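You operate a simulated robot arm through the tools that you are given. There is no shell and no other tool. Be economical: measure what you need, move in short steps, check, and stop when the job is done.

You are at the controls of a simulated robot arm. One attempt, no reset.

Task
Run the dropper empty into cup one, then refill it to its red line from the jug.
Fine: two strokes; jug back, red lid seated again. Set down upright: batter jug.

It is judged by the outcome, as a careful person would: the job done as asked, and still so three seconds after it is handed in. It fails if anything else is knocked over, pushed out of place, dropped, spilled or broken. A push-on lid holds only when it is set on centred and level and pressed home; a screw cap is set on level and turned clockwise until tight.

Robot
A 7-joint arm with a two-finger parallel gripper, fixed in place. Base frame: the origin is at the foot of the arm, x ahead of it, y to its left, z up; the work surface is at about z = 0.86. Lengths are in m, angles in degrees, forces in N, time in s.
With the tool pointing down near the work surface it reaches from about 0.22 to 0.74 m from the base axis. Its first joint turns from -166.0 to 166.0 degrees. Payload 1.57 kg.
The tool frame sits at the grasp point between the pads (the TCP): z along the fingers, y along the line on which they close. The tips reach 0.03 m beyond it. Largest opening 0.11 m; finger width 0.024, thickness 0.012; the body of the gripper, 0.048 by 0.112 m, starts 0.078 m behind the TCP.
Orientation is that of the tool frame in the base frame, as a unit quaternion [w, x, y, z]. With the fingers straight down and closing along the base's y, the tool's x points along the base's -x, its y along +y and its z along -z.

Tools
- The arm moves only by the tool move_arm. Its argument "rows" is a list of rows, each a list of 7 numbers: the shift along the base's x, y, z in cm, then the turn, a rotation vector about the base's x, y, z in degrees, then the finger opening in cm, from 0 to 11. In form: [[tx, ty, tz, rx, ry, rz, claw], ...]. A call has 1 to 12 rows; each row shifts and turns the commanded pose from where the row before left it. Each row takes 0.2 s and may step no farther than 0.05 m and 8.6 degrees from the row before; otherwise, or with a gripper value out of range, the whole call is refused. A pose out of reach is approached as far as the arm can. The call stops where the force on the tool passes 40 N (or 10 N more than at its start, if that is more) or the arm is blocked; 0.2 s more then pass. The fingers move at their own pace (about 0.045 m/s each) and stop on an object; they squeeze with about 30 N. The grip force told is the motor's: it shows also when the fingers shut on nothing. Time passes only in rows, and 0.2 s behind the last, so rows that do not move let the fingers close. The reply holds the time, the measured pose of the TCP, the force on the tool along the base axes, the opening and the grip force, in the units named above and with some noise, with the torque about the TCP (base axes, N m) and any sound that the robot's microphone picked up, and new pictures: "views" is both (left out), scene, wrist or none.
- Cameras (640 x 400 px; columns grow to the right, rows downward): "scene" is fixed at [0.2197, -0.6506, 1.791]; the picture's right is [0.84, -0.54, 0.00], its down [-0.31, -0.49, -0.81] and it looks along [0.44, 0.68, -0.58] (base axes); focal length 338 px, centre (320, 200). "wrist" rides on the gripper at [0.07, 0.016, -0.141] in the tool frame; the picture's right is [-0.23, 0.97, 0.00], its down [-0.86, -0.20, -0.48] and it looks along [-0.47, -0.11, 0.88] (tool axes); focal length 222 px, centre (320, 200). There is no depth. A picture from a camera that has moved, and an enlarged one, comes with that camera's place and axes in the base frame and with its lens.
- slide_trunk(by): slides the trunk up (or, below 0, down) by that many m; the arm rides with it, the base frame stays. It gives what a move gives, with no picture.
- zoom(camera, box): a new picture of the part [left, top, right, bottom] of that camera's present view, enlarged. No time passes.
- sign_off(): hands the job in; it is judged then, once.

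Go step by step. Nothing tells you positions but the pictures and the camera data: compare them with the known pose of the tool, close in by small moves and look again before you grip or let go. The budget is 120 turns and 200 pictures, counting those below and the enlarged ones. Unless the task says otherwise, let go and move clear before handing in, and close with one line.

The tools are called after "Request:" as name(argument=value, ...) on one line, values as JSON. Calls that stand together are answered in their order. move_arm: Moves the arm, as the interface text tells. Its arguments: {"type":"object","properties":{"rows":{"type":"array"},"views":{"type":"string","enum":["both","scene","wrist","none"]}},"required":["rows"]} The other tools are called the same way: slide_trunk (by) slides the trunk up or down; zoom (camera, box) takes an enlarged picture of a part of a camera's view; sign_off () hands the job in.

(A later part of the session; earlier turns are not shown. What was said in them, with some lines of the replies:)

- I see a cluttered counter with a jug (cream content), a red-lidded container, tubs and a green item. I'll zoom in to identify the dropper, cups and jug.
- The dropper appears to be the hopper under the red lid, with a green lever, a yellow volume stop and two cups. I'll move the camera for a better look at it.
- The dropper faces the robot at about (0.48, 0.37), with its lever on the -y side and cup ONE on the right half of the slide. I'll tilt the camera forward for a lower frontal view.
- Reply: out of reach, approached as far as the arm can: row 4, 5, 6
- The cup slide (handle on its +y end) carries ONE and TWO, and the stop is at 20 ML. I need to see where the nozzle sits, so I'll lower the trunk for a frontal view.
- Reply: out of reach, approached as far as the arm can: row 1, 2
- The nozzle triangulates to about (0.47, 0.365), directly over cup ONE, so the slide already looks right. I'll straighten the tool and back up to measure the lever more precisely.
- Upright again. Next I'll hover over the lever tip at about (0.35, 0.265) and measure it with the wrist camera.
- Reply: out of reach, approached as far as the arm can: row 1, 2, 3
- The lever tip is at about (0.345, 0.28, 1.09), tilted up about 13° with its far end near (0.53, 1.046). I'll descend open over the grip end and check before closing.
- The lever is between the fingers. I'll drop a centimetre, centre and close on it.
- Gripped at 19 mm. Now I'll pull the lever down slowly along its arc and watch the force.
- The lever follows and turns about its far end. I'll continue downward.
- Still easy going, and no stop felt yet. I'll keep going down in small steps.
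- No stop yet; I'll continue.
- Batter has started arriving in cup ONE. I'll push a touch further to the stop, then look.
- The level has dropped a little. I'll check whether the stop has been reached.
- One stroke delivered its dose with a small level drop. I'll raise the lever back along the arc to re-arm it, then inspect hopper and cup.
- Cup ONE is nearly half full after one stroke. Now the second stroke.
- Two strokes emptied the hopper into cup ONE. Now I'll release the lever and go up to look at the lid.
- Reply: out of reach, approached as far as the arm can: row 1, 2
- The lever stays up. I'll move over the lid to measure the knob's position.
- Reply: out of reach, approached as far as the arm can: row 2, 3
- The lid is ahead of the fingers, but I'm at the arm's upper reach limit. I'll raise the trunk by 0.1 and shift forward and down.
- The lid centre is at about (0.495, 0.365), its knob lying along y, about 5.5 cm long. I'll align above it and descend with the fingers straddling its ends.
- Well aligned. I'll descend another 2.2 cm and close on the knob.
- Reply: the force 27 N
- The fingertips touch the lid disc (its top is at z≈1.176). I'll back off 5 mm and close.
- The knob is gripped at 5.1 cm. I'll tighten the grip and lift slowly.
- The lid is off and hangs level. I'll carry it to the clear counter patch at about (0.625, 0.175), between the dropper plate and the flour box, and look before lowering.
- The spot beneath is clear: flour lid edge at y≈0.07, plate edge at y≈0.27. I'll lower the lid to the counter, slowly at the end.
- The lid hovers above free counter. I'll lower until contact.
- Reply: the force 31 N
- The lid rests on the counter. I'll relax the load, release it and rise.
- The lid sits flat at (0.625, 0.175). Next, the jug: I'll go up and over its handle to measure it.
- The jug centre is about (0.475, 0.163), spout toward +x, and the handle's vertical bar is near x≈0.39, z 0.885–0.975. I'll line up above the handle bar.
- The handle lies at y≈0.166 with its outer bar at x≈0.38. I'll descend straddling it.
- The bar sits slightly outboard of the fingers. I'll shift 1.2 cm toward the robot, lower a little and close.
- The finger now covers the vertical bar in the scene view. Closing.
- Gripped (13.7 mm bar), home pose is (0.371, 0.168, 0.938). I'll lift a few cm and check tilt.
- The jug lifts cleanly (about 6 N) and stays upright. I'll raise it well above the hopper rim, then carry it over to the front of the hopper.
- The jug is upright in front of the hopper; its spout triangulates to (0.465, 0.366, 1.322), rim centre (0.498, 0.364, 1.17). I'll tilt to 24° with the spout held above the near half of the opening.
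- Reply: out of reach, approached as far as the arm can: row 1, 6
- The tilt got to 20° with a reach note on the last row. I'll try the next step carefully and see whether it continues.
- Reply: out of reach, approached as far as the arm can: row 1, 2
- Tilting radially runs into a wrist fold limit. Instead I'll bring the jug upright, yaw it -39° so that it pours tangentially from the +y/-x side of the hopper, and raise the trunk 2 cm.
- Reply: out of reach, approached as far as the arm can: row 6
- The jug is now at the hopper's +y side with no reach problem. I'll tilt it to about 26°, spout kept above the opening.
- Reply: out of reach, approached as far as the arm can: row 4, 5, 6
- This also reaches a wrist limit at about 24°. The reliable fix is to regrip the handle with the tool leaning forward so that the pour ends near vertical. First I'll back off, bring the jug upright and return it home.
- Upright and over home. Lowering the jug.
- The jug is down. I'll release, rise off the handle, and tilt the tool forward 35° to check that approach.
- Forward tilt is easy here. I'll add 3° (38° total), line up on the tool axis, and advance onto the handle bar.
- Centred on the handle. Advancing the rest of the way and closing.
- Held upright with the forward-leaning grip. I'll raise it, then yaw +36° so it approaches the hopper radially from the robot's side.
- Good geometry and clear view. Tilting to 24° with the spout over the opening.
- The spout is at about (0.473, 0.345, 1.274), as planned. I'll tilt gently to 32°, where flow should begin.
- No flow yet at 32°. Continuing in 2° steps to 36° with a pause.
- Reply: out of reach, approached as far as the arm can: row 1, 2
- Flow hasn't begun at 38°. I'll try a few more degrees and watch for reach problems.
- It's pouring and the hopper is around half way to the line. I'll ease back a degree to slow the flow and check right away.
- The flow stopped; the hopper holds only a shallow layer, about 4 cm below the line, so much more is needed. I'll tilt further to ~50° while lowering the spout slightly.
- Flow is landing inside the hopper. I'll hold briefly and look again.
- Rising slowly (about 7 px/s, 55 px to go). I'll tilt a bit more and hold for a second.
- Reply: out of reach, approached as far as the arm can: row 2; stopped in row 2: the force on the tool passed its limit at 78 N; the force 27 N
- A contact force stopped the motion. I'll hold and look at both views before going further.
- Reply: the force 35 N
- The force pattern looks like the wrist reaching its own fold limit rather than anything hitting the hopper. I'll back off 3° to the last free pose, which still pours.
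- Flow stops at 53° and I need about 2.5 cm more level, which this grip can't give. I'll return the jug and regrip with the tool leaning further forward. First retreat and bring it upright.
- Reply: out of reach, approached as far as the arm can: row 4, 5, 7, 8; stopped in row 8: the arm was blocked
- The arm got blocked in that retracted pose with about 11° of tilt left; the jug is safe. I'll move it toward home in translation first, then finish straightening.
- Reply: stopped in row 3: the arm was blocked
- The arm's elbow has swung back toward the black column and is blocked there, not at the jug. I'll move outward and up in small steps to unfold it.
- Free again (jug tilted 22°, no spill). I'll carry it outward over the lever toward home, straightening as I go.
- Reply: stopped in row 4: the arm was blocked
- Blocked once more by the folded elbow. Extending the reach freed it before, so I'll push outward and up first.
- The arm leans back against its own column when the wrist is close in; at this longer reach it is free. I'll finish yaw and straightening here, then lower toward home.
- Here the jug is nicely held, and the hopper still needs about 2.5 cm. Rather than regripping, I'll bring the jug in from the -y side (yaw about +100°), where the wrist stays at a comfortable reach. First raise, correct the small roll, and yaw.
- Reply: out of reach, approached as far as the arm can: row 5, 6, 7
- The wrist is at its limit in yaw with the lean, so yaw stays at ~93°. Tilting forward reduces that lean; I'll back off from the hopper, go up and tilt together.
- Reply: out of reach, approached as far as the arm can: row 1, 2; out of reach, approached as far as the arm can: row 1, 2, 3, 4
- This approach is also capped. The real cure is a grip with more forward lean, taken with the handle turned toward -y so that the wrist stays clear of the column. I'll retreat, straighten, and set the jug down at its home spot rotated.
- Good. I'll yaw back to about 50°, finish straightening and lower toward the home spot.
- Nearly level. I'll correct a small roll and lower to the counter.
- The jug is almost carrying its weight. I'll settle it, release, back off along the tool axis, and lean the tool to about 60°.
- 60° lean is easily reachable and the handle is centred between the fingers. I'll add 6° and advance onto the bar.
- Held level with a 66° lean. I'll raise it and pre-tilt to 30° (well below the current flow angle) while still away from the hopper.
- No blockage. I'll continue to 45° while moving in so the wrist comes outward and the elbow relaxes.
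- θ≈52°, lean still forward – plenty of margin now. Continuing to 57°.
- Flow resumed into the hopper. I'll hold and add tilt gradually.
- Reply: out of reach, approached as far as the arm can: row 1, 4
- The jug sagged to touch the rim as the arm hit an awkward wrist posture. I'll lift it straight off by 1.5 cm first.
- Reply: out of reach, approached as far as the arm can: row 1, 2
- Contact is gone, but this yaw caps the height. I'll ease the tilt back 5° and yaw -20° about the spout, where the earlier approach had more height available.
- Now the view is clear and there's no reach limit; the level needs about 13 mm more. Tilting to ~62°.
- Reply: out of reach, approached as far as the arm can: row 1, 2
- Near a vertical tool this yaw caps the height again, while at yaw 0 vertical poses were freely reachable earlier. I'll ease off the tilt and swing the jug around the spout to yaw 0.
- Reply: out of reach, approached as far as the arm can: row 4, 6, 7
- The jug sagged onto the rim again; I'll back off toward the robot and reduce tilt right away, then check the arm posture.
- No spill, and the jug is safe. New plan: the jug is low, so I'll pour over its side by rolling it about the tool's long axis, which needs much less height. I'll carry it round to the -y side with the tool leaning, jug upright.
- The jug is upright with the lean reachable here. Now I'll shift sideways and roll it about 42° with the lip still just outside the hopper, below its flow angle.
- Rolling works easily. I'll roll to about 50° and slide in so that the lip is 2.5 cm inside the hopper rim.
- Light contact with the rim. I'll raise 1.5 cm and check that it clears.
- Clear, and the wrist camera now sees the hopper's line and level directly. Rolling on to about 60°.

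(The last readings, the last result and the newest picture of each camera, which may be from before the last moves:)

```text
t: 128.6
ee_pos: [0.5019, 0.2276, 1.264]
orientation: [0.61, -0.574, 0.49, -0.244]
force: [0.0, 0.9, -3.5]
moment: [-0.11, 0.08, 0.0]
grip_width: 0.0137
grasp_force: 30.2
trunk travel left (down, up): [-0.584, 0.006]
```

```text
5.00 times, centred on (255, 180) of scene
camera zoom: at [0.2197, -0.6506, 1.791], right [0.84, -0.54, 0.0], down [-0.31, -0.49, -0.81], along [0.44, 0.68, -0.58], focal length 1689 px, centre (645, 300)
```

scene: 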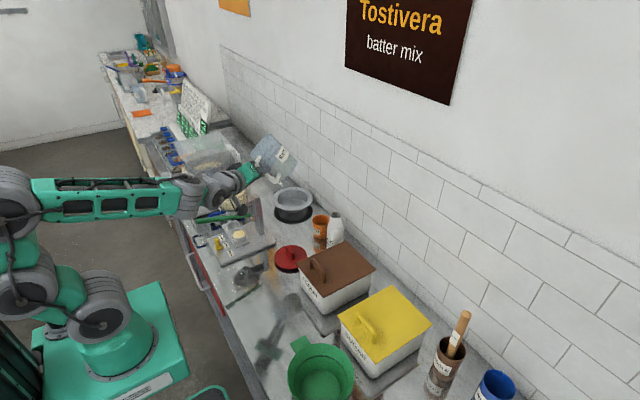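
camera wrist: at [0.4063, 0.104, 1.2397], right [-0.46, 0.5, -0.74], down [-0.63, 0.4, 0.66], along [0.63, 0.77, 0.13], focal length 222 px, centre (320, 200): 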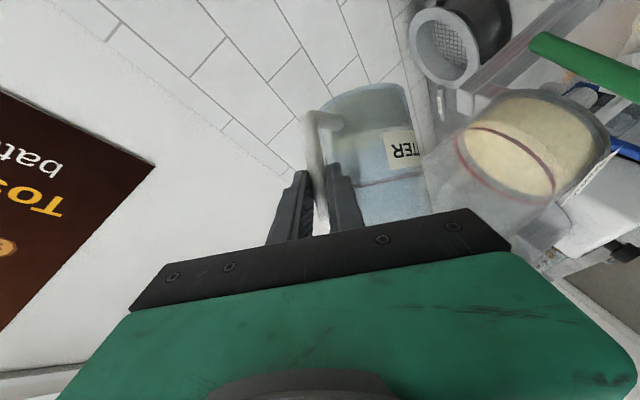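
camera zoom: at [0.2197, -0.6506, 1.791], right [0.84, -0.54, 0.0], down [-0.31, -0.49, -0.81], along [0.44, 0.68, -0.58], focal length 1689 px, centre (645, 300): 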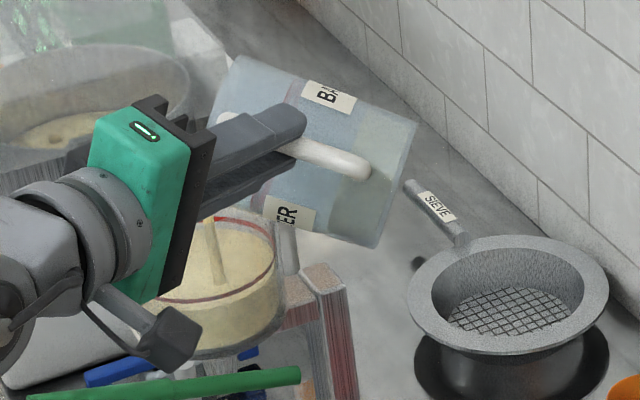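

Pouring cleanly into the centre. I'll hold briefly and watch the level.

Request:
move_arm(rows=[[0, 0, 0, 0, 0, 0, 0], [0, 0, 0, 0, 0, 0, 0]], views="none")

Request:
zoom(camera="wrist", box=[440, 60, 580, 220])

Request:
zoom(camera="scene", box=[220, 165, 280, 220])

```text
t: 129.2
ee_pos: [0.5016, 0.2279, 1.2644]
orientation: [0.61, -0.574, 0.489, -0.244]
force: [0.8, -0.5, -1.4]
moment: [0.0, 0.06, -0.03]
grip_width: 0.0137
grasp_force: 30.5
trunk travel left (down, up): [-0.584, 0.006]
```

```text
2.50 times, centred on (510, 140) of wrist
camera zoom: at [0.4034, 0.106, 1.2469], right [-0.35, 0.41, -0.84], down [-0.71, 0.47, 0.53], along [0.61, 0.78, 0.13], focal length 555 px, centre (-155, 350)
```

zoom: 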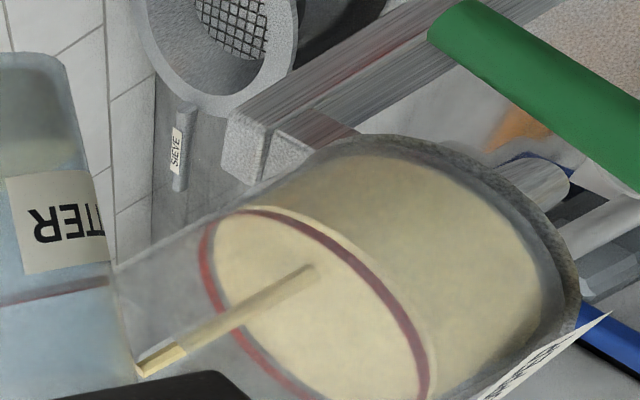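

```text
7.27 times, centred on (250, 192) of scene
camera zoom: at [0.2197, -0.6506, 1.791], right [0.84, -0.54, 0.0], down [-0.31, -0.49, -0.81], along [0.44, 0.68, -0.58], focal length 2457 px, centre (829, 254)
```

zoom: 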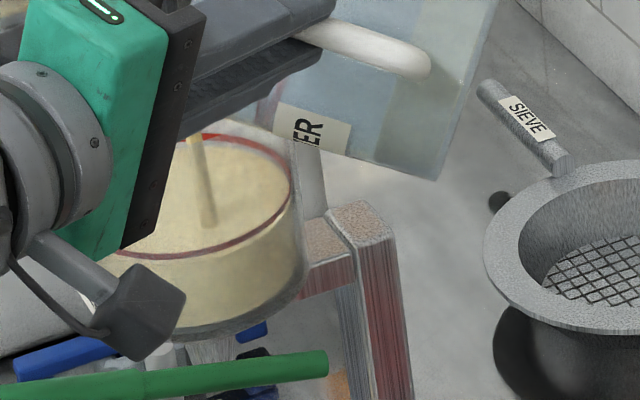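

About 3–4 mm below the line. One short hold more.

Request:
move_arm(rows=[[0, 0, 0, 0, 0, 0, 0]], views="none")

Request:
zoom(camera="scene", box=[220, 165, 280, 220])

Request:
zoom(camera="wrist", box=[460, 110, 560, 220])

```text
t: 129.6
ee_pos: [0.5029, 0.2269, 1.2646]
orientation: [0.61, -0.574, 0.489, -0.243]
force: [0.4, -0.7, -0.9]
moment: [0.06, 0.07, -0.05]
grip_width: 0.0132
grasp_force: 30.1
trunk travel left (down, up): [-0.584, 0.006]
```

```text
7.27 times, centred on (250, 192) of scene
camera zoom: at [0.2197, -0.6506, 1.791], right [0.84, -0.54, 0.0], down [-0.31, -0.49, -0.81], along [0.44, 0.68, -0.58], focal length 2457 px, centre (829, 254)
```

zoom: 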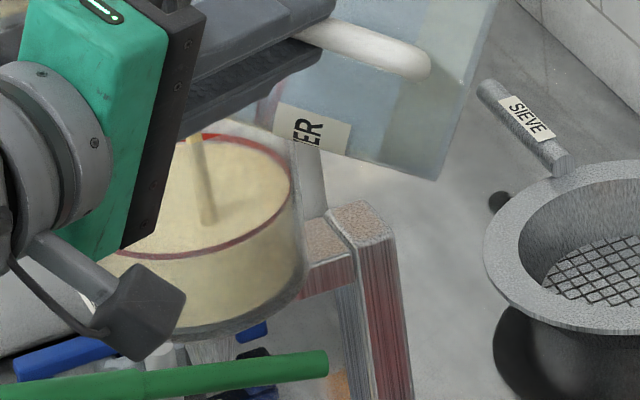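

```text
3.64 times, centred on (510, 165) of wrist
camera zoom: at [0.4034, 0.106, 1.2469], right [-0.35, 0.41, -0.84], down [-0.71, 0.47, 0.53], along [0.61, 0.78, 0.13], focal length 808 px, centre (-371, 327)
```

zoom: 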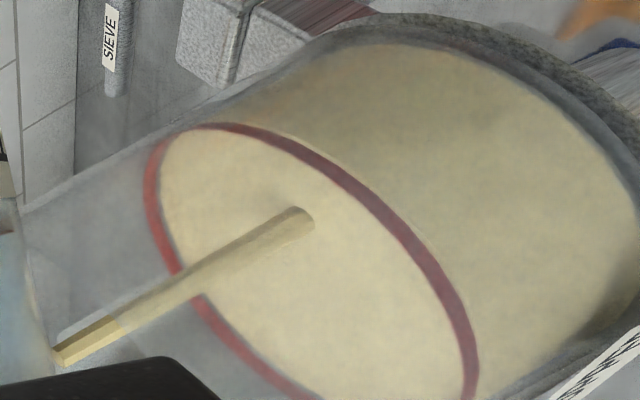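

At the red line now. Rolling back at once to stop the flow.

Request:
move_arm(rows=[[0.2, -0.2, 0.3, 5.2, 6.3, 0, 0], [0.3, -0.2, 0.3, 5.2, 6.3, 0, 0]], views="none")

Request:
zoom(camera="wrist", box=[400, 60, 600, 220])

Request:
zoom(camera="scene", box=[220, 165, 280, 220])

```text
t: 130.2
ee_pos: [0.5073, 0.2235, 1.27]
orientation: [0.602, -0.539, 0.574, -0.132]
force: [-0.3, -1.4, -2.0]
moment: [-0.17, 0.1, -0.01]
grip_width: 0.0136
grasp_force: 30.3
trunk travel left (down, up): [-0.584, 0.006]
```

```text
2.50 times, centred on (500, 140) of wrist
camera zoom: at [0.4047, 0.1058, 1.2533], right [-0.52, 0.55, -0.66], down [-0.57, 0.35, 0.74], along [0.64, 0.76, 0.13], focal length 555 px, centre (-130, 350)
```

zoom: 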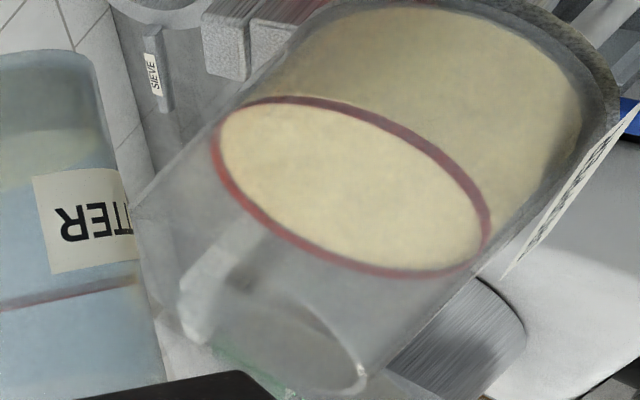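

```text
7.27 times, centred on (250, 192) of scene
camera zoom: at [0.2197, -0.6506, 1.791], right [0.84, -0.54, 0.0], down [-0.31, -0.49, -0.81], along [0.44, 0.68, -0.58], focal length 2457 px, centre (829, 254)
```

zoom: 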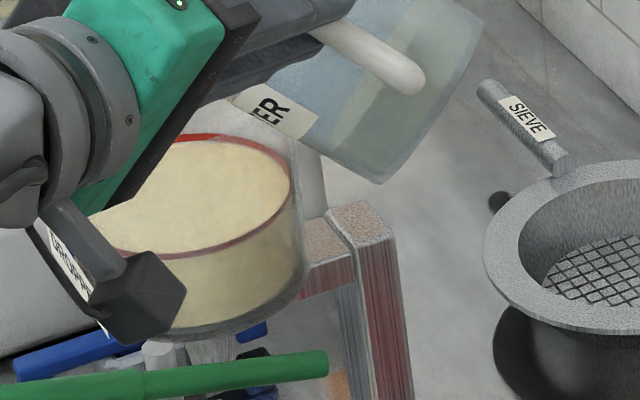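

Level is right at the red line and the flow has stopped. Now I'll retreat sideways, roll the jug upright and head for home.

Request:
move_arm(rows=[[1.5, -1.2, 0.2, 3.8, 4.6, 0, 0], [1.5, -1.2, 0, 4.9, 5.95, 0, 0], [1, -0.9, 0, 4.9, 5.95, 0, 0], [0, -1, 0, 4.9, 5.95, 0, 0], [-1, -1, 0, 4.9, 5.95, 0, 0], [-1, -1, 0, 4.9, 5.95, 0, 0], [-1, -1, 0, 4.9, 5.95, 0, 0], [-1, -0.5, -0.5, 1.3, 1.6, 0, 0]], views="none")

Request:
zoom(camera="scene", box=[190, 140, 310, 230])

```text
t: 132.0
ee_pos: [0.5059, 0.1459, 1.2665]
orientation: [0.49, -0.352, 0.761, 0.238]
force: [-0.9, 0.0, -2.7]
moment: [-0.23, 0.0, 0.02]
grip_width: 0.0136
grasp_force: 30.2
trunk travel left (down, up): [-0.584, 0.006]
```

```text
4.44 times, centred on (250, 185) of scene
camera zoom: at [0.2197, -0.6506, 1.791], right [0.84, -0.54, 0.0], down [-0.31, -0.49, -0.81], along [0.44, 0.68, -0.58], focal length 1501 px, centre (631, 267)
```

zoom: 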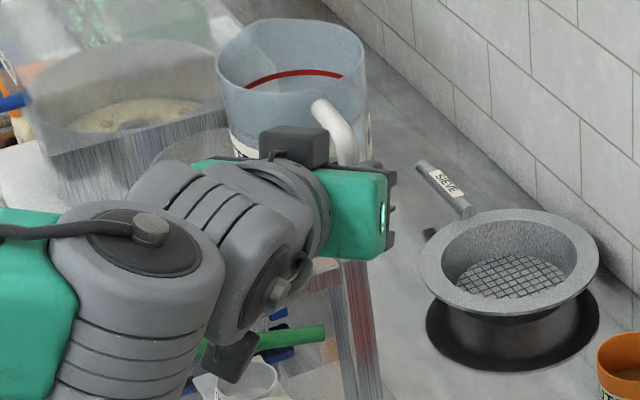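

The jug is upright, but it has pivoted about 35° around its round handle bar in the grip, so its handle now points nearly to -y. I'll set it on its home spot with the centre at (0.478, 0.165), then turn it properly.

Request:
move_arm(rows=[[-1, -2, -1, 0, 0, 0, 0], [-1, -2, -2, 0, 0, 0, 0], [-1, -2, -3, 0, 0, 0, 0], [-0.7, -2.1, -3.5, 0, 0, 0, 0], [0, 0, -3.5, 0, 0, 0, 0], [0, 0, -3.5, 0, 0, 0, 0], [0, 0, -3.5, 0, 0, 0, 0], [0, 0, -3.5, 0, 0, 0, 0], [0, 0, -3.5, 0, 0, 0, 0]], views="none")

Request:
zoom(camera="scene", box=[200, 190, 320, 290])

```text
t: 134.0
ee_pos: [0.4695, 0.0666, 0.9969]
orientation: [0.491, -0.353, 0.761, 0.237]
force: [1.0, 0.6, -3.3]
moment: [-0.25, 0.02, -0.01]
grip_width: 0.0136
grasp_force: 29.8
trunk travel left (down, up): [-0.584, 0.006]
```

```text
4.00 times, centred on (260, 240) of scene
camera zoom: at [0.2197, -0.6506, 1.791], right [0.84, -0.54, 0.0], down [-0.31, -0.49, -0.81], along [0.44, 0.68, -0.58], focal length 1351 px, centre (560, 40)
```

zoom: 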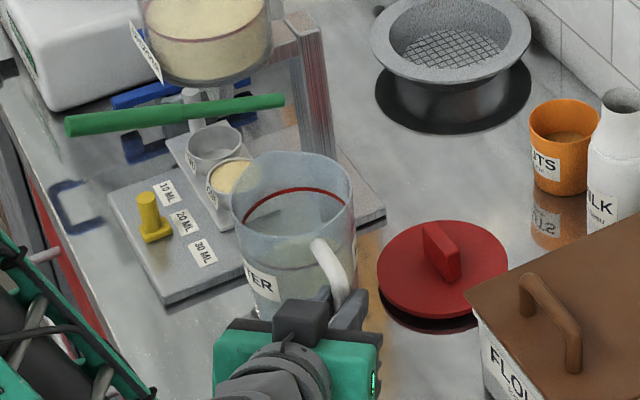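

Handle points to -y as estimated, jug level, dropper at its line. Lowering to the counter.

Request:
move_arm(rows=[[0.4, -0.2, -2, 0, 0, 0, 0], [0, 0, -1.5, 0, 0, 0, 0], [0, 0, -0.8, 0, 0, 0, 0], [0, 0, -0.5, 0, 0, 0, 0], [0, 0, -0.4, 0, 0, 0, 0]], views="none")

```text
t: 135.2
ee_pos: [0.4742, 0.0662, 0.9449]
orientation: [0.491, -0.353, 0.76, 0.238]
force: [-0.6, 0.7, -3.0]
moment: [-0.22, 0.02, 0.0]
grip_width: 0.0133
grasp_force: 30.0
trunk travel left (down, up): [-0.584, 0.006]
```

Request:
move_arm(rows=[[0, 0, -0.3, 0, 0, 0, 0], [0, 0, -0.3, 0, 0, 0, 0]], views="none")

```text
t: 135.8
ee_pos: [0.4748, 0.0637, 0.9423]
orientation: [0.493, -0.353, 0.759, 0.237]
force: [0.6, 2.1, 16.6]
moment: [1.19, 0.02, -0.05]
grip_width: 0.0137
grasp_force: 29.1
trunk travel left (down, up): [-0.584, 0.006]
```

Touching down. Releasing, backing off along the tool axis, then turning the tool to vertical for the regrip.

Request:
move_arm(rows=[[0, 0, 0.2, 0, 0, 0, 3], [0, 0, 0, 0, 0, 0, 6], [0, 0, 0, 0, 0, 0, 6], [-1.4, -1.6, 1, 0, 0, 0, 6], [-1.4, -1.6, 1, 0, 0, 0, 6], [-1.3, -1.6, 1, 0, 0, 0, 6], [0, 0, 4, 0, 0, 0, 6], [0, 0, 4, 0, 0, 0, 6], [0, 0, 4, 0, 0, 0, 6]], views="none")

Request:
move_arm(rows=[[0.5, 0.6, 0, -6.3, 5.25, 0, 6], [0.5, 0.6, 0, -6.3, 5.25, 0, 6], [0.5, 0.6, 0, -6.3, 5.25, 0, 6], [0.5, 0.6, 0, -6.3, 5.25, 0, 6], [0.5, 0.6, 0, -6.3, 5.25, 0, 6], [0.5, 0.6, 0, -6.3, 5.25, 0, 6], [0.5, 0.6, 0, -6.3, 5.25, 0, 6], [0.6, 0.6, 0, -6.3, 5.25, 0, 6]], views="none")

```text
t: 137.8
ee_pos: [0.4305, 0.0155, 1.089]
orientation: [0.49, -0.353, 0.761, 0.238]
force: [-0.2, -0.2, -0.8]
moment: [0.04, -0.04, 0.0]
grip_width: 0.0599
grasp_force: 0.1
trunk travel left (down, up): [-0.584, 0.006]
```

```text
t: 139.6
ee_pos: [0.4743, 0.065, 1.0904]
orientation: [0.0, -0.418, 0.908, 0.004]
force: [-1.7, 0.3, 0.0]
moment: [0.01, 0.03, -0.02]
grip_width: 0.06
grasp_force: 0.1
trunk travel left (down, up): [-0.584, 0.006]
```

Vertical now. Yawing to match the handle, then a look.

Request:
move_arm(rows=[[0, 0, 0, 0, 0, 8, 6], [0, 0, 0, 0, 0, 8, 6], [0, 0, 0, 0, 0, 8, 6], [0, 0, 0, 0, 0, 8, 6], [0, 0, -1, 0, 0, 7, 6]], views="wrist")

Request:
zoom(camera="wrist", box=[220, 90, 420, 215])

```text
t: 140.8
ee_pos: [0.4737, 0.0632, 1.0803]
orientation: [-0.001, -0.698, 0.716, 0.005]
force: [0.3, -0.3, 0.3]
moment: [0.02, -0.01, -0.01]
grip_width: 0.0601
grasp_force: 0.1
trunk travel left (down, up): [-0.584, 0.006]
camera wrist: at [0.4579, -0.007, 1.2221], right [-0.97, 0.25, 0.01], down [0.23, 0.85, 0.48], along [0.11, 0.47, -0.88], focal length 222 px, centre (320, 200)
```

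wrist: 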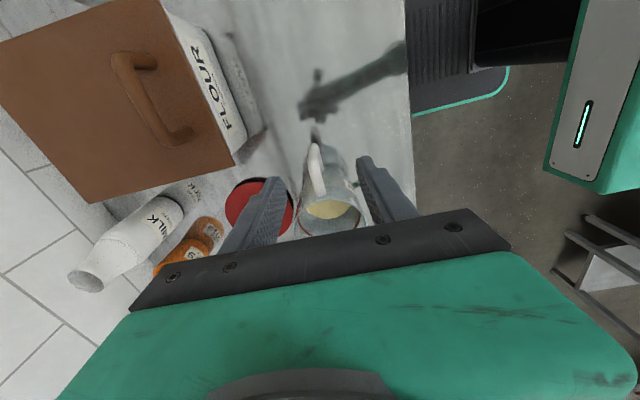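

```text
3.20 times, centred on (320, 152) of wrist
camera zoom: at [0.4579, -0.007, 1.2221], right [-0.97, 0.25, 0.01], down [0.23, 0.85, 0.48], along [0.11, 0.47, -0.88], focal length 711 px, centre (320, 352)
```

zoom: 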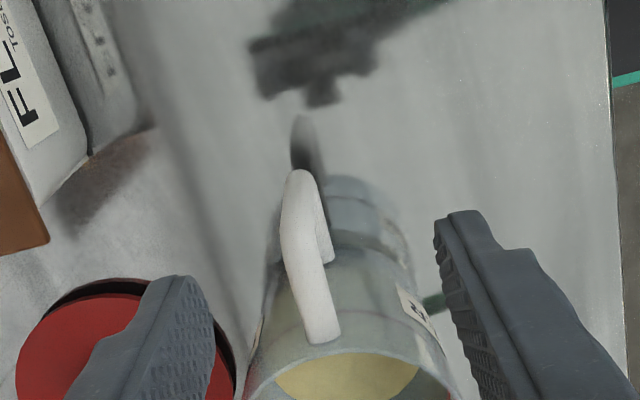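

The handle lies at (0.479, 0.06), azimuth ~85°. I'll descend straddling it and close.

Request:
move_arm(rows=[[0.5, -0.2, -3, 0, 0, -4, 6], [0, 0, -3.5, 0, 0, 0, 6], [0, 0, -3.5, 0, 0, 0, 6], [0, 0, -3.5, 0, 0, 0, 6]], views="none")

Request:
zoom(camera="wrist", box=[220, 100, 420, 225])

```text
t: 141.8
ee_pos: [0.4785, 0.0622, 0.9445]
orientation: [0.0, -0.671, 0.741, 0.006]
force: [0.1, -0.6, 0.2]
moment: [0.02, 0.0, -0.03]
grip_width: 0.0598
grasp_force: 0.0
trunk travel left (down, up): [-0.584, 0.006]
```

```text
3.20 times, centred on (320, 162) of wrist
camera zoom: at [0.4577, -0.0074, 1.0866], right [-0.95, 0.32, 0.01], down [0.29, 0.83, 0.48], along [0.15, 0.46, -0.88], focal length 711 px, centre (320, 320)
```

zoom: 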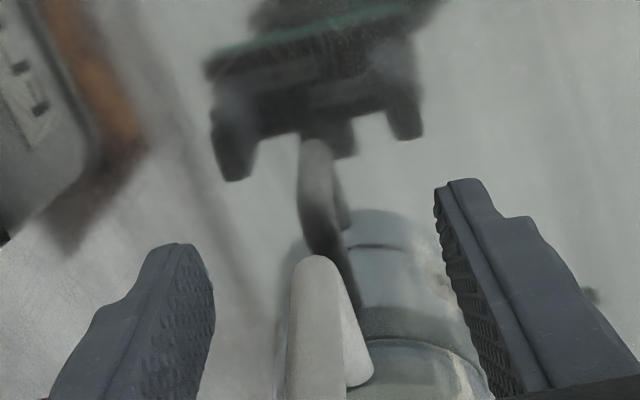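

Centred. Closing, lifting 2.5 cm, then turning the jug about its own centre back to its original orientation.

Request:
move_arm(rows=[[0, 0.2, -0.3, 0, 0, 0, 3], [0, 0, 0, 0, 0, 0, 1.5], [0, 0, 0, 0, 0, 0, 0], [0, 0, 0, 0, 0, 0, 0], [0, 0, 0.5, 0, 0, 0, 0], [0, 0, 1, 0, 0, 0, 0], [0, 0, 1, 0, 0, 0, 0]], views="none")

Request:
move_arm(rows=[[-1.5, 0.25, 0, 0, 0, -7, 0], [-1.5, 0.25, 0, 0, 0, -7, 0], [-1.25, 0.5, 0, 0, 0, -7, 0], [-1.25, 0.5, 0, 0, 0, -7, 0], [-1.05, 0.8, 0, 0, 0, -7, 0], [-1.05, 0.8, 0, 0, 0, -7, 0], [-0.75, 1.02, 0, 0, 0, -7, 0], [-0.75, 1.02, 0, 0, 0, -7, 0], [-0.5, 1.2, 0, 0, 0, -7, 0], [-0.5, 1.2, 0, 0, 0, -7, 0], [-0.3, 1.4, 0, 0, 0, -7, 0], [-0.3, 1.4, 0, 0, 0, -7, 0]], views="none")

Request:
zoom(camera="scene", box=[200, 200, 300, 300])

```text
t: 143.4
ee_pos: [0.4797, 0.0634, 0.9681]
orientation: [0.0, -0.672, 0.741, 0.006]
force: [-0.3, -0.1, 0.0]
moment: [-0.02, 0.01, 0.01]
grip_width: 0.0
grasp_force: 21.2
trunk travel left (down, up): [-0.584, 0.006]
```

```text
t: 146.0
ee_pos: [0.3727, 0.1669, 0.968]
orientation: [0.003, -0.003, 1.0, 0.003]
force: [-0.3, 1.1, -0.9]
moment: [-0.02, 0.0, -0.02]
grip_width: 0.0
grasp_force: 21.1
trunk travel left (down, up): [-0.584, 0.006]
```

```text
4.00 times, centred on (250, 250) of scene
camera zoom: at [0.2197, -0.6506, 1.791], right [0.84, -0.54, 0.0], down [-0.31, -0.49, -0.81], along [0.44, 0.68, -0.58], focal length 1351 px, centre (600, 0)
```

zoom: 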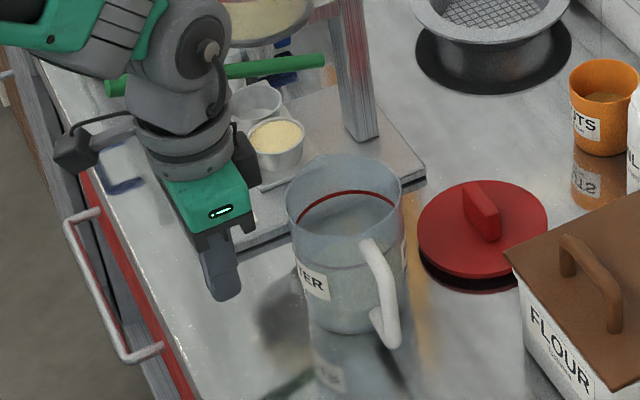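

The fingers missed the handle, but the jug is standing upright and untouched on its home spot (its base projects to the expected pixel); only the handle direction differs. I'll leave it there and go for the lid.

Request:
move_arm(rows=[[0, 0, 5, 0, 0, 0, 0], [0, 0, 5, 0, 0, 0, 2], [0, 0, 5, 0, 0, 0, 8], [0, 0, 4, 0, 0, 0, 8], [4.2, 0.1, 0, 0, 0, 0, 8], [4.2, 0.1, 0, 0, 0, 0, 8], [4.2, 0.1, 0, 0, 0, 0, 8], [4.2, 0.1, 0, 0, 0, 0, 8], [4.2, 0.2, 0, 0, 0, 0, 8], [4.2, 0.2, -4, 0, 0, 0, 8], [0, 0, -5, 0, 0, 0, 8]], views="none")

Request:
zoom(camera="wrist", box=[220, 110, 420, 235])

```text
refused: row 10 steps farther than a row can; nothing moved
```

```text
3.20 times, centred on (320, 172) of wrist
camera zoom: at [0.3028, 0.1815, 1.1093], right [0.22, 0.97, 0.01], down [0.85, -0.2, 0.48], along [0.47, -0.1, -0.88], focal length 711 px, centre (320, 288)
```

zoom: 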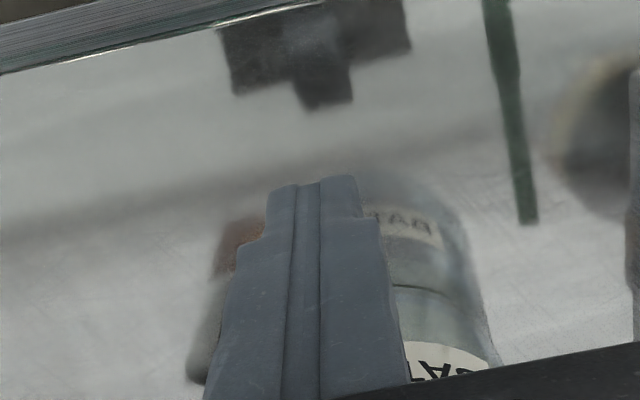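

One row was too long a step and the call was refused; nothing moved. I'll repeat it with smaller steps.

Request:
move_arm(rows=[[0, 0, 4.8, 0, 0, 0, 0], [0, 0, 4.8, 0, 0, 0, 2], [0, 0, 4.8, 0, 0, 0, 8], [0, 0, 4.5, 0, 0, 0, 8], [4.2, 0.1, 0, 0, 0, 0, 8], [4.2, 0.1, 0, 0, 0, 0, 8], [4.2, 0.1, 0, 0, 0, 0, 8], [4.2, 0.1, 0, 0, 0, 0, 8], [4.2, 0.2, 0, 0, 0, 0, 8], [4.2, 0.2, 0, 0, 0, 0, 8], [0, 0, -4.8, 0, 0, 0, 8], [0, 0, -4.8, 0, 0, 0, 8]], views="none")

Request:
move_arm(rows=[[0, 0, -4, 0, 0, 0, 8], [0, 0, -3, 0, 0, 0, 8]], views="none")

Request:
zoom(camera="wrist", box=[220, 110, 420, 235])

```text
t: 148.6
ee_pos: [0.6253, 0.1753, 1.0582]
orientation: [0.003, -0.004, 1.0, 0.005]
force: [0.2, 0.6, -0.4]
moment: [-0.03, 0.0, 0.02]
grip_width: 0.0796
grasp_force: 0.1
trunk travel left (down, up): [-0.584, 0.006]
```

```text
t: 149.2
ee_pos: [0.6248, 0.1744, 0.9891]
orientation: [0.003, -0.003, 1.0, 0.004]
force: [-0.1, 0.2, 0.3]
moment: [-0.01, 0.02, 0.0]
grip_width: 0.08
grasp_force: 0.2
trunk travel left (down, up): [-0.584, 0.006]
```

```text
3.20 times, centred on (320, 172) of wrist
camera zoom: at [0.5548, 0.1895, 1.1305], right [0.22, 0.98, 0.01], down [0.85, -0.2, 0.48], along [0.47, -0.1, -0.88], focal length 711 px, centre (320, 288)
```

zoom: 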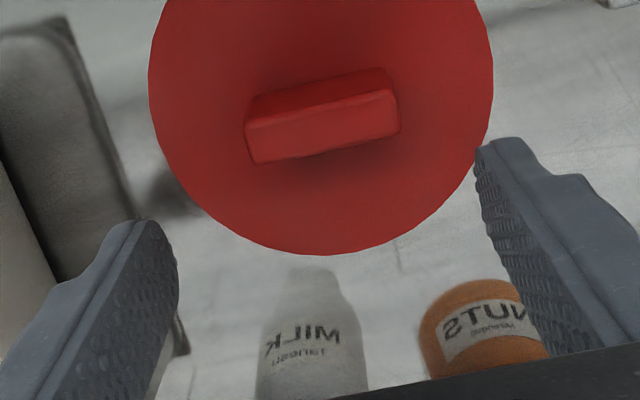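

The lid is exactly where I left it. Descending and gripping its knob.

Request:
move_arm(rows=[[0, 0, -3, -0.4, 0, -0.3, 8], [0, 0, -3, 0, 0, 0, 8], [0, 0.1, -2.2, 0, 0, 0, 8], [0, 0, 0, 0, 0, 0, 5], [0, 0, 0, 0, 0, 0, 3], [0, 0, 0, 0, 0, 0, 1], [0, 0, 0, 0, 0, 0, 1]], views="none")

Request:
move_arm(rows=[[0, 0, 1, 0, 0, 0, 1], [0, 0, 2, 0, 0, 0, 1], [0, 0, 4, 0, 0, 0, 1], [0, 0, 4.5, 0, 0, 0, 1], [0, 0, 4.5, 0, 0, 0, 1], [0, 0, 4.5, 0, 0, 0, 1], [0, 0, 4.5, 0, 0, 0, 1], [0, 0, 4.5, 0, 0, 0, 1], [0, 0, 4.5, 0, 0, 0, 1], [0, 0, 3, 0, 0, 0, 1]], views="none")

Request:
zoom(camera="wrist", box=[220, 110, 420, 235])

```text
t: 150.8
ee_pos: [0.6246, 0.1753, 0.908]
orientation: [0.004, 0.0, 1.0, 0.001]
force: [0.6, 0.4, 0.4]
moment: [-0.02, -0.01, 0.01]
grip_width: 0.0488
grasp_force: 30.0
trunk travel left (down, up): [-0.584, 0.006]
```

```text
t: 153.0
ee_pos: [0.6234, 0.1741, 1.2766]
orientation: [0.002, 0.0, 1.0, 0.001]
force: [0.4, 0.2, 0.0]
moment: [0.0, -0.02, -0.01]
grip_width: 0.049
grasp_force: 30.3
trunk travel left (down, up): [-0.584, 0.006]
```

```text
3.20 times, centred on (320, 172) of wrist
camera zoom: at [0.5539, 0.1905, 1.418], right [0.23, 0.97, 0.0], down [0.85, -0.2, 0.48], along [0.47, -0.11, -0.88], focal length 711 px, centre (320, 288)
```

zoom: 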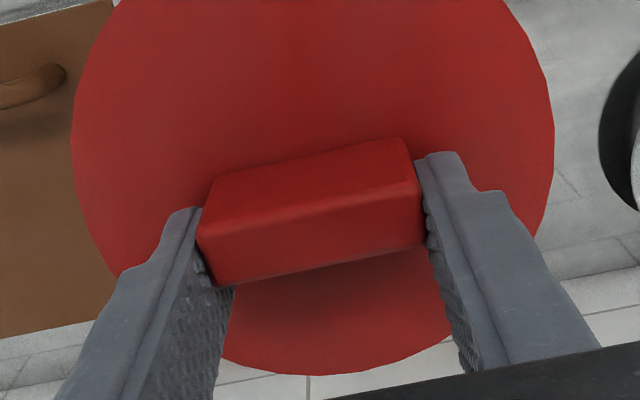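

Lid held level. Carrying it back over the hopper at its original pose (0.4975, 0.3635), above the rim.

Request:
move_arm(rows=[[-2.5, 3.8, 0, 0, 0, 0, 1], [-2.5, 3.8, 0, 0, 0, 0, 1], [-2.5, 3.8, 0, 0, 0, 0, 1], [-2.5, 3.8, 0, 0, 0, 0, 1], [-2.59, 3.74, 0, 0, 0, 0, 1], [0, 0, -1.5, 0, 0, 0, 1], [0, 0, -1, 0, 0, 0, 1]], views="none")

Request:
zoom(camera="scene", box=[180, 130, 300, 205])

```text
t: 154.6
ee_pos: [0.4981, 0.3659, 1.2509]
orientation: [0.003, -0.001, 1.0, 0.001]
force: [-0.5, 0.2, -1.1]
moment: [0.0, -0.01, -0.02]
grip_width: 0.049
grasp_force: 30.2
trunk travel left (down, up): [-0.584, 0.006]
```

```text
5.33 times, centred on (240, 168) of scene
camera zoom: at [0.2197, -0.6506, 1.791], right [0.84, -0.54, 0.0], down [-0.31, -0.49, -0.81], along [0.44, 0.68, -0.58], focal length 1802 px, centre (747, 373)
```

zoom: 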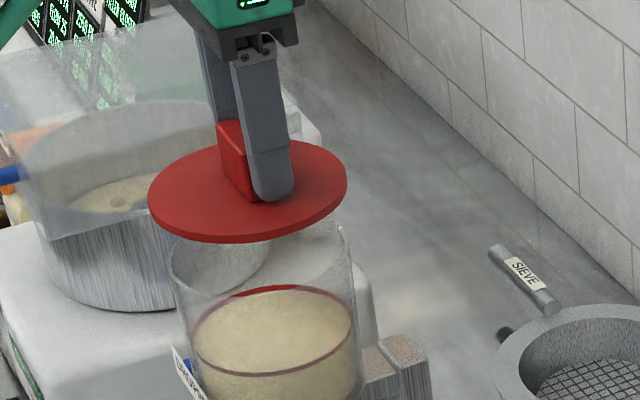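

The lid matches its earlier lift-off view almost exactly. I'll trim 2 mm and lower slowly until it meets the rim.

Request:
move_arm(rows=[[-0.1, -0.2, -1, 0, 0, 0, 1], [0, 0, -1, 0, 0, 0, 1], [0, 0, -0.7, 0, 0, 0, 1], [0, 0, -0.5, 0, 0, 0, 1], [0, 0, -0.4, 0, 0, 0, 1], [0, 0, -0.3, 0, 0, 0, 1]], views="none")

```text
t: 156.0
ee_pos: [0.4961, 0.363, 1.2155]
orientation: [0.004, -0.001, 1.0, 0.001]
force: [0.2, 0.3, -0.3]
moment: [0.01, -0.03, 0.0]
grip_width: 0.0489
grasp_force: 30.2
trunk travel left (down, up): [-0.584, 0.006]
```

Request:
move_arm(rows=[[0.1, 0, -0.3, 0, 0, 0, 1], [0, 0, -0.3, 0, 0, 0, 1], [0, 0, -0.3, 0, 0, 0, 1], [0, 0, -0.3, 0, 0, 0, 1]], views="none")

Request:
zoom(camera="scene", box=[180, 130, 300, 205])

```text
t: 157.0
ee_pos: [0.4984, 0.3618, 1.2092]
orientation: [0.009, -0.002, 1.0, 0.004]
force: [5.3, 4.1, 35.2]
moment: [-0.08, 0.43, -0.08]
grip_width: 0.0492
grasp_force: 29.6
trunk travel left (down, up): [-0.584, 0.006]
```

```text
5.33 times, centred on (240, 168) of scene
camera zoom: at [0.2197, -0.6506, 1.791], right [0.84, -0.54, 0.0], down [-0.31, -0.49, -0.81], along [0.44, 0.68, -0.58], focal length 1802 px, centre (747, 373)
```

zoom: 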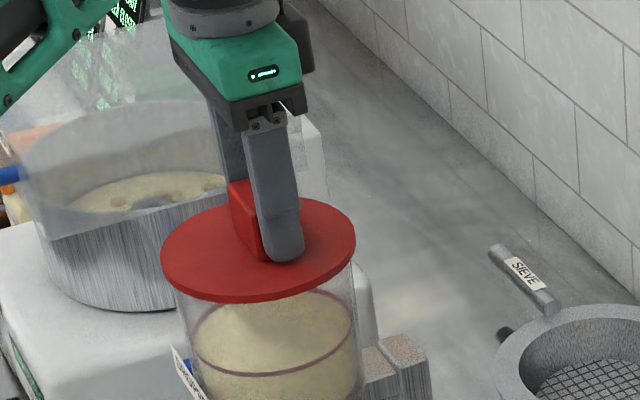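

The lid is back at its seated outline with 35 N on it. One more small press, then release and rise.

Request:
move_arm(rows=[[0, 0, -0.15, 0, 0, 0, 1], [0, 0, 0, 0, 0, 0, 1]], views="none")

Request:
move_arm(rows=[[0, 0, 0.4, 0, 0, 0, 1], [0, 0, 0, 0, 0, 0, 6], [0, 0, 0, 0, 0, 0, 8], [0, 0, 1, 0, 0, 0, 8], [0, 0, 3, 0, 0, 0, 8], [0, 0, 3, 0, 0, 0, 8]], views="none")

Request:
zoom(camera="scene", box=[180, 150, 300, 225])

```text
t: 157.5
ee_pos: [0.5, 0.3645, 1.2089]
orientation: [0.011, 0.0, 1.0, 0.006]
force: [0.5, 0.9, 9.3]
moment: [-0.34, 0.43, 0.09]
grip_width: 0.0494
grasp_force: 29.8
trunk travel left (down, up): [-0.584, 0.006]
stopped in row 2: the force on the tool passed its limit at 47 N (the readings are from after the stop); the commanded pose is now the measured one
```

```text
t: 158.9
ee_pos: [0.4998, 0.3643, 1.2808]
orientation: [0.008, -0.002, 1.0, 0.004]
force: [-0.5, -0.6, 0.0]
moment: [0.0, -0.01, -0.01]
grip_width: 0.0799
grasp_force: 0.1
trunk travel left (down, up): [-0.584, 0.006]
```

```text
5.33 times, centred on (240, 188) of scene
camera zoom: at [0.2197, -0.6506, 1.791], right [0.84, -0.54, 0.0], down [-0.31, -0.49, -0.81], along [0.44, 0.68, -0.58], focal length 1802 px, centre (747, 267)
```

zoom: 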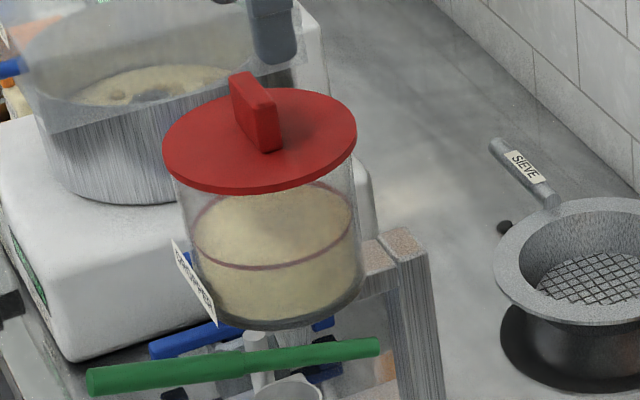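

The lid is on within about 2 mm of its original outline. To be sure that it's home, I'll press down on the disc with both fingertips astride the knob, comparing the height with the 1.2057 measured before removal.

Request:
move_arm(rows=[[-0.2, 0, -3, -0.6, 0, 0, 8.5], [0, 0, -2.5, 0, 0, 0, 8.5], [0, 0, -1.2, 0, 0, 0, 8.5], [0, 0, -0.5, 0, 0, 0, 8.5], [0, 0, -0.3, 0, 0, 0, 8.5], [0, 0, -0.2, 0, 0, 0, 8.5]], views="none")

```text
t: 160.3
ee_pos: [0.4974, 0.3647, 1.2072]
orientation: [0.01, -0.001, 1.0, 0.001]
force: [2.0, -0.5, 10.5]
moment: [-0.24, 0.07, 0.0]
grip_width: 0.0849
grasp_force: 0.1
trunk travel left (down, up): [-0.584, 0.006]
```

Request:
move_arm(rows=[[0, 0, -0.2, 0, 0, 0, 8.5], [0, 0, -0.15, 0, 0, 0, 8.5], [0, 0, -0.1, 0, 0, 0, 8.5]], views="none")

```text
t: 161.1
ee_pos: [0.4977, 0.3654, 1.2063]
orientation: [0.013, -0.001, 1.0, 0.003]
force: [-2.3, 0.4, 10.6]
moment: [-0.54, 0.12, -0.05]
grip_width: 0.0858
grasp_force: 0.2
trunk travel left (down, up): [-0.584, 0.006]
stopped in row 3: the force on the tool passed its limit at 42 N (the readings are from after the stop); the commanded pose is now the measured one
5 turns are left
```

The disc height matches the original seated height (1.206 vs 1.2057) under over 40 N, so the lid is home. I'll lift clear and take a last look.

Request:
move_arm(rows=[[0, 0, 1, 0, 0, 0, 8.5], [0, 0, 3, 0, 0, 0, 8.5], [0, 0, 3, 0, 0, 0, 8.5], [-3, -1, 1, 0, 0, 0, 8.5], [-4, -2, 1, 0, 0, 0, 8.5], [-4, -2, 0, 0, 0, 0, 8.5]], views="scene")

Request:
zoom(camera="scene", box=[180, 150, 320, 300])

```text
t: 162.5
ee_pos: [0.3883, 0.3141, 1.293]
orientation: [0.012, -0.001, 1.0, 0.002]
force: [0.9, 0.1, -0.2]
moment: [0.03, -0.07, 0.03]
grip_width: 0.085
grasp_force: 0.0
trunk travel left (down, up): [-0.584, 0.006]
```

scene: 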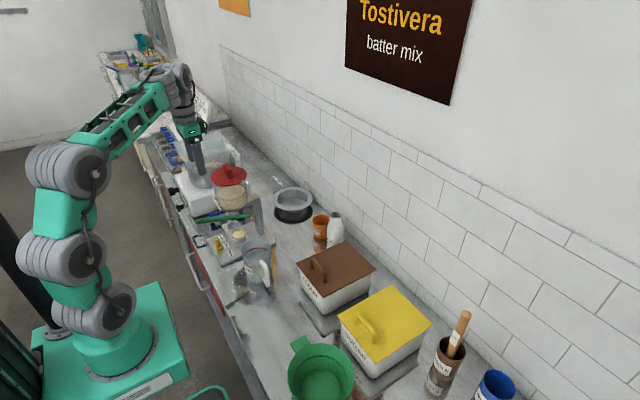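

```text
2.67 times, centred on (250, 225) of scene
camera zoom: at [0.2197, -0.6506, 1.791], right [0.84, -0.54, 0.0], down [-0.31, -0.49, -0.81], along [0.44, 0.68, -0.58], focal length 901 px, centre (507, 133)
4 turns are left
```

zoom: 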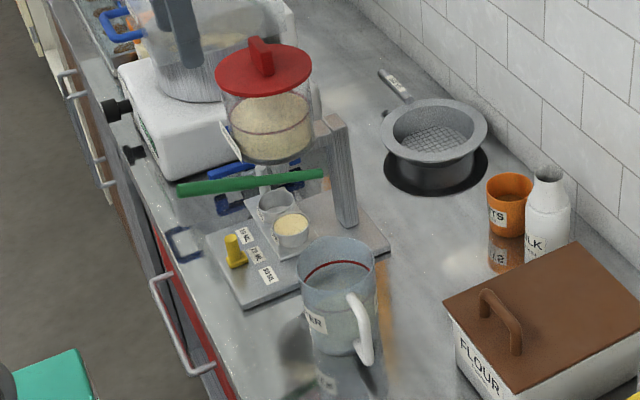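

The last view shows cup one full, the dropper at its red line with the lid on, and the jug upright on its spot. The arm is clear, so I'm handing in.

Request:
sign_off()

```text
The job is handed in.
```

I emptied the dropper into cup one in two strokes and refilled it from the batter jug to its red line. The red lid is pressed back on, and the jug stands upright on its spot, but its handle is turned about 90° from where it started.
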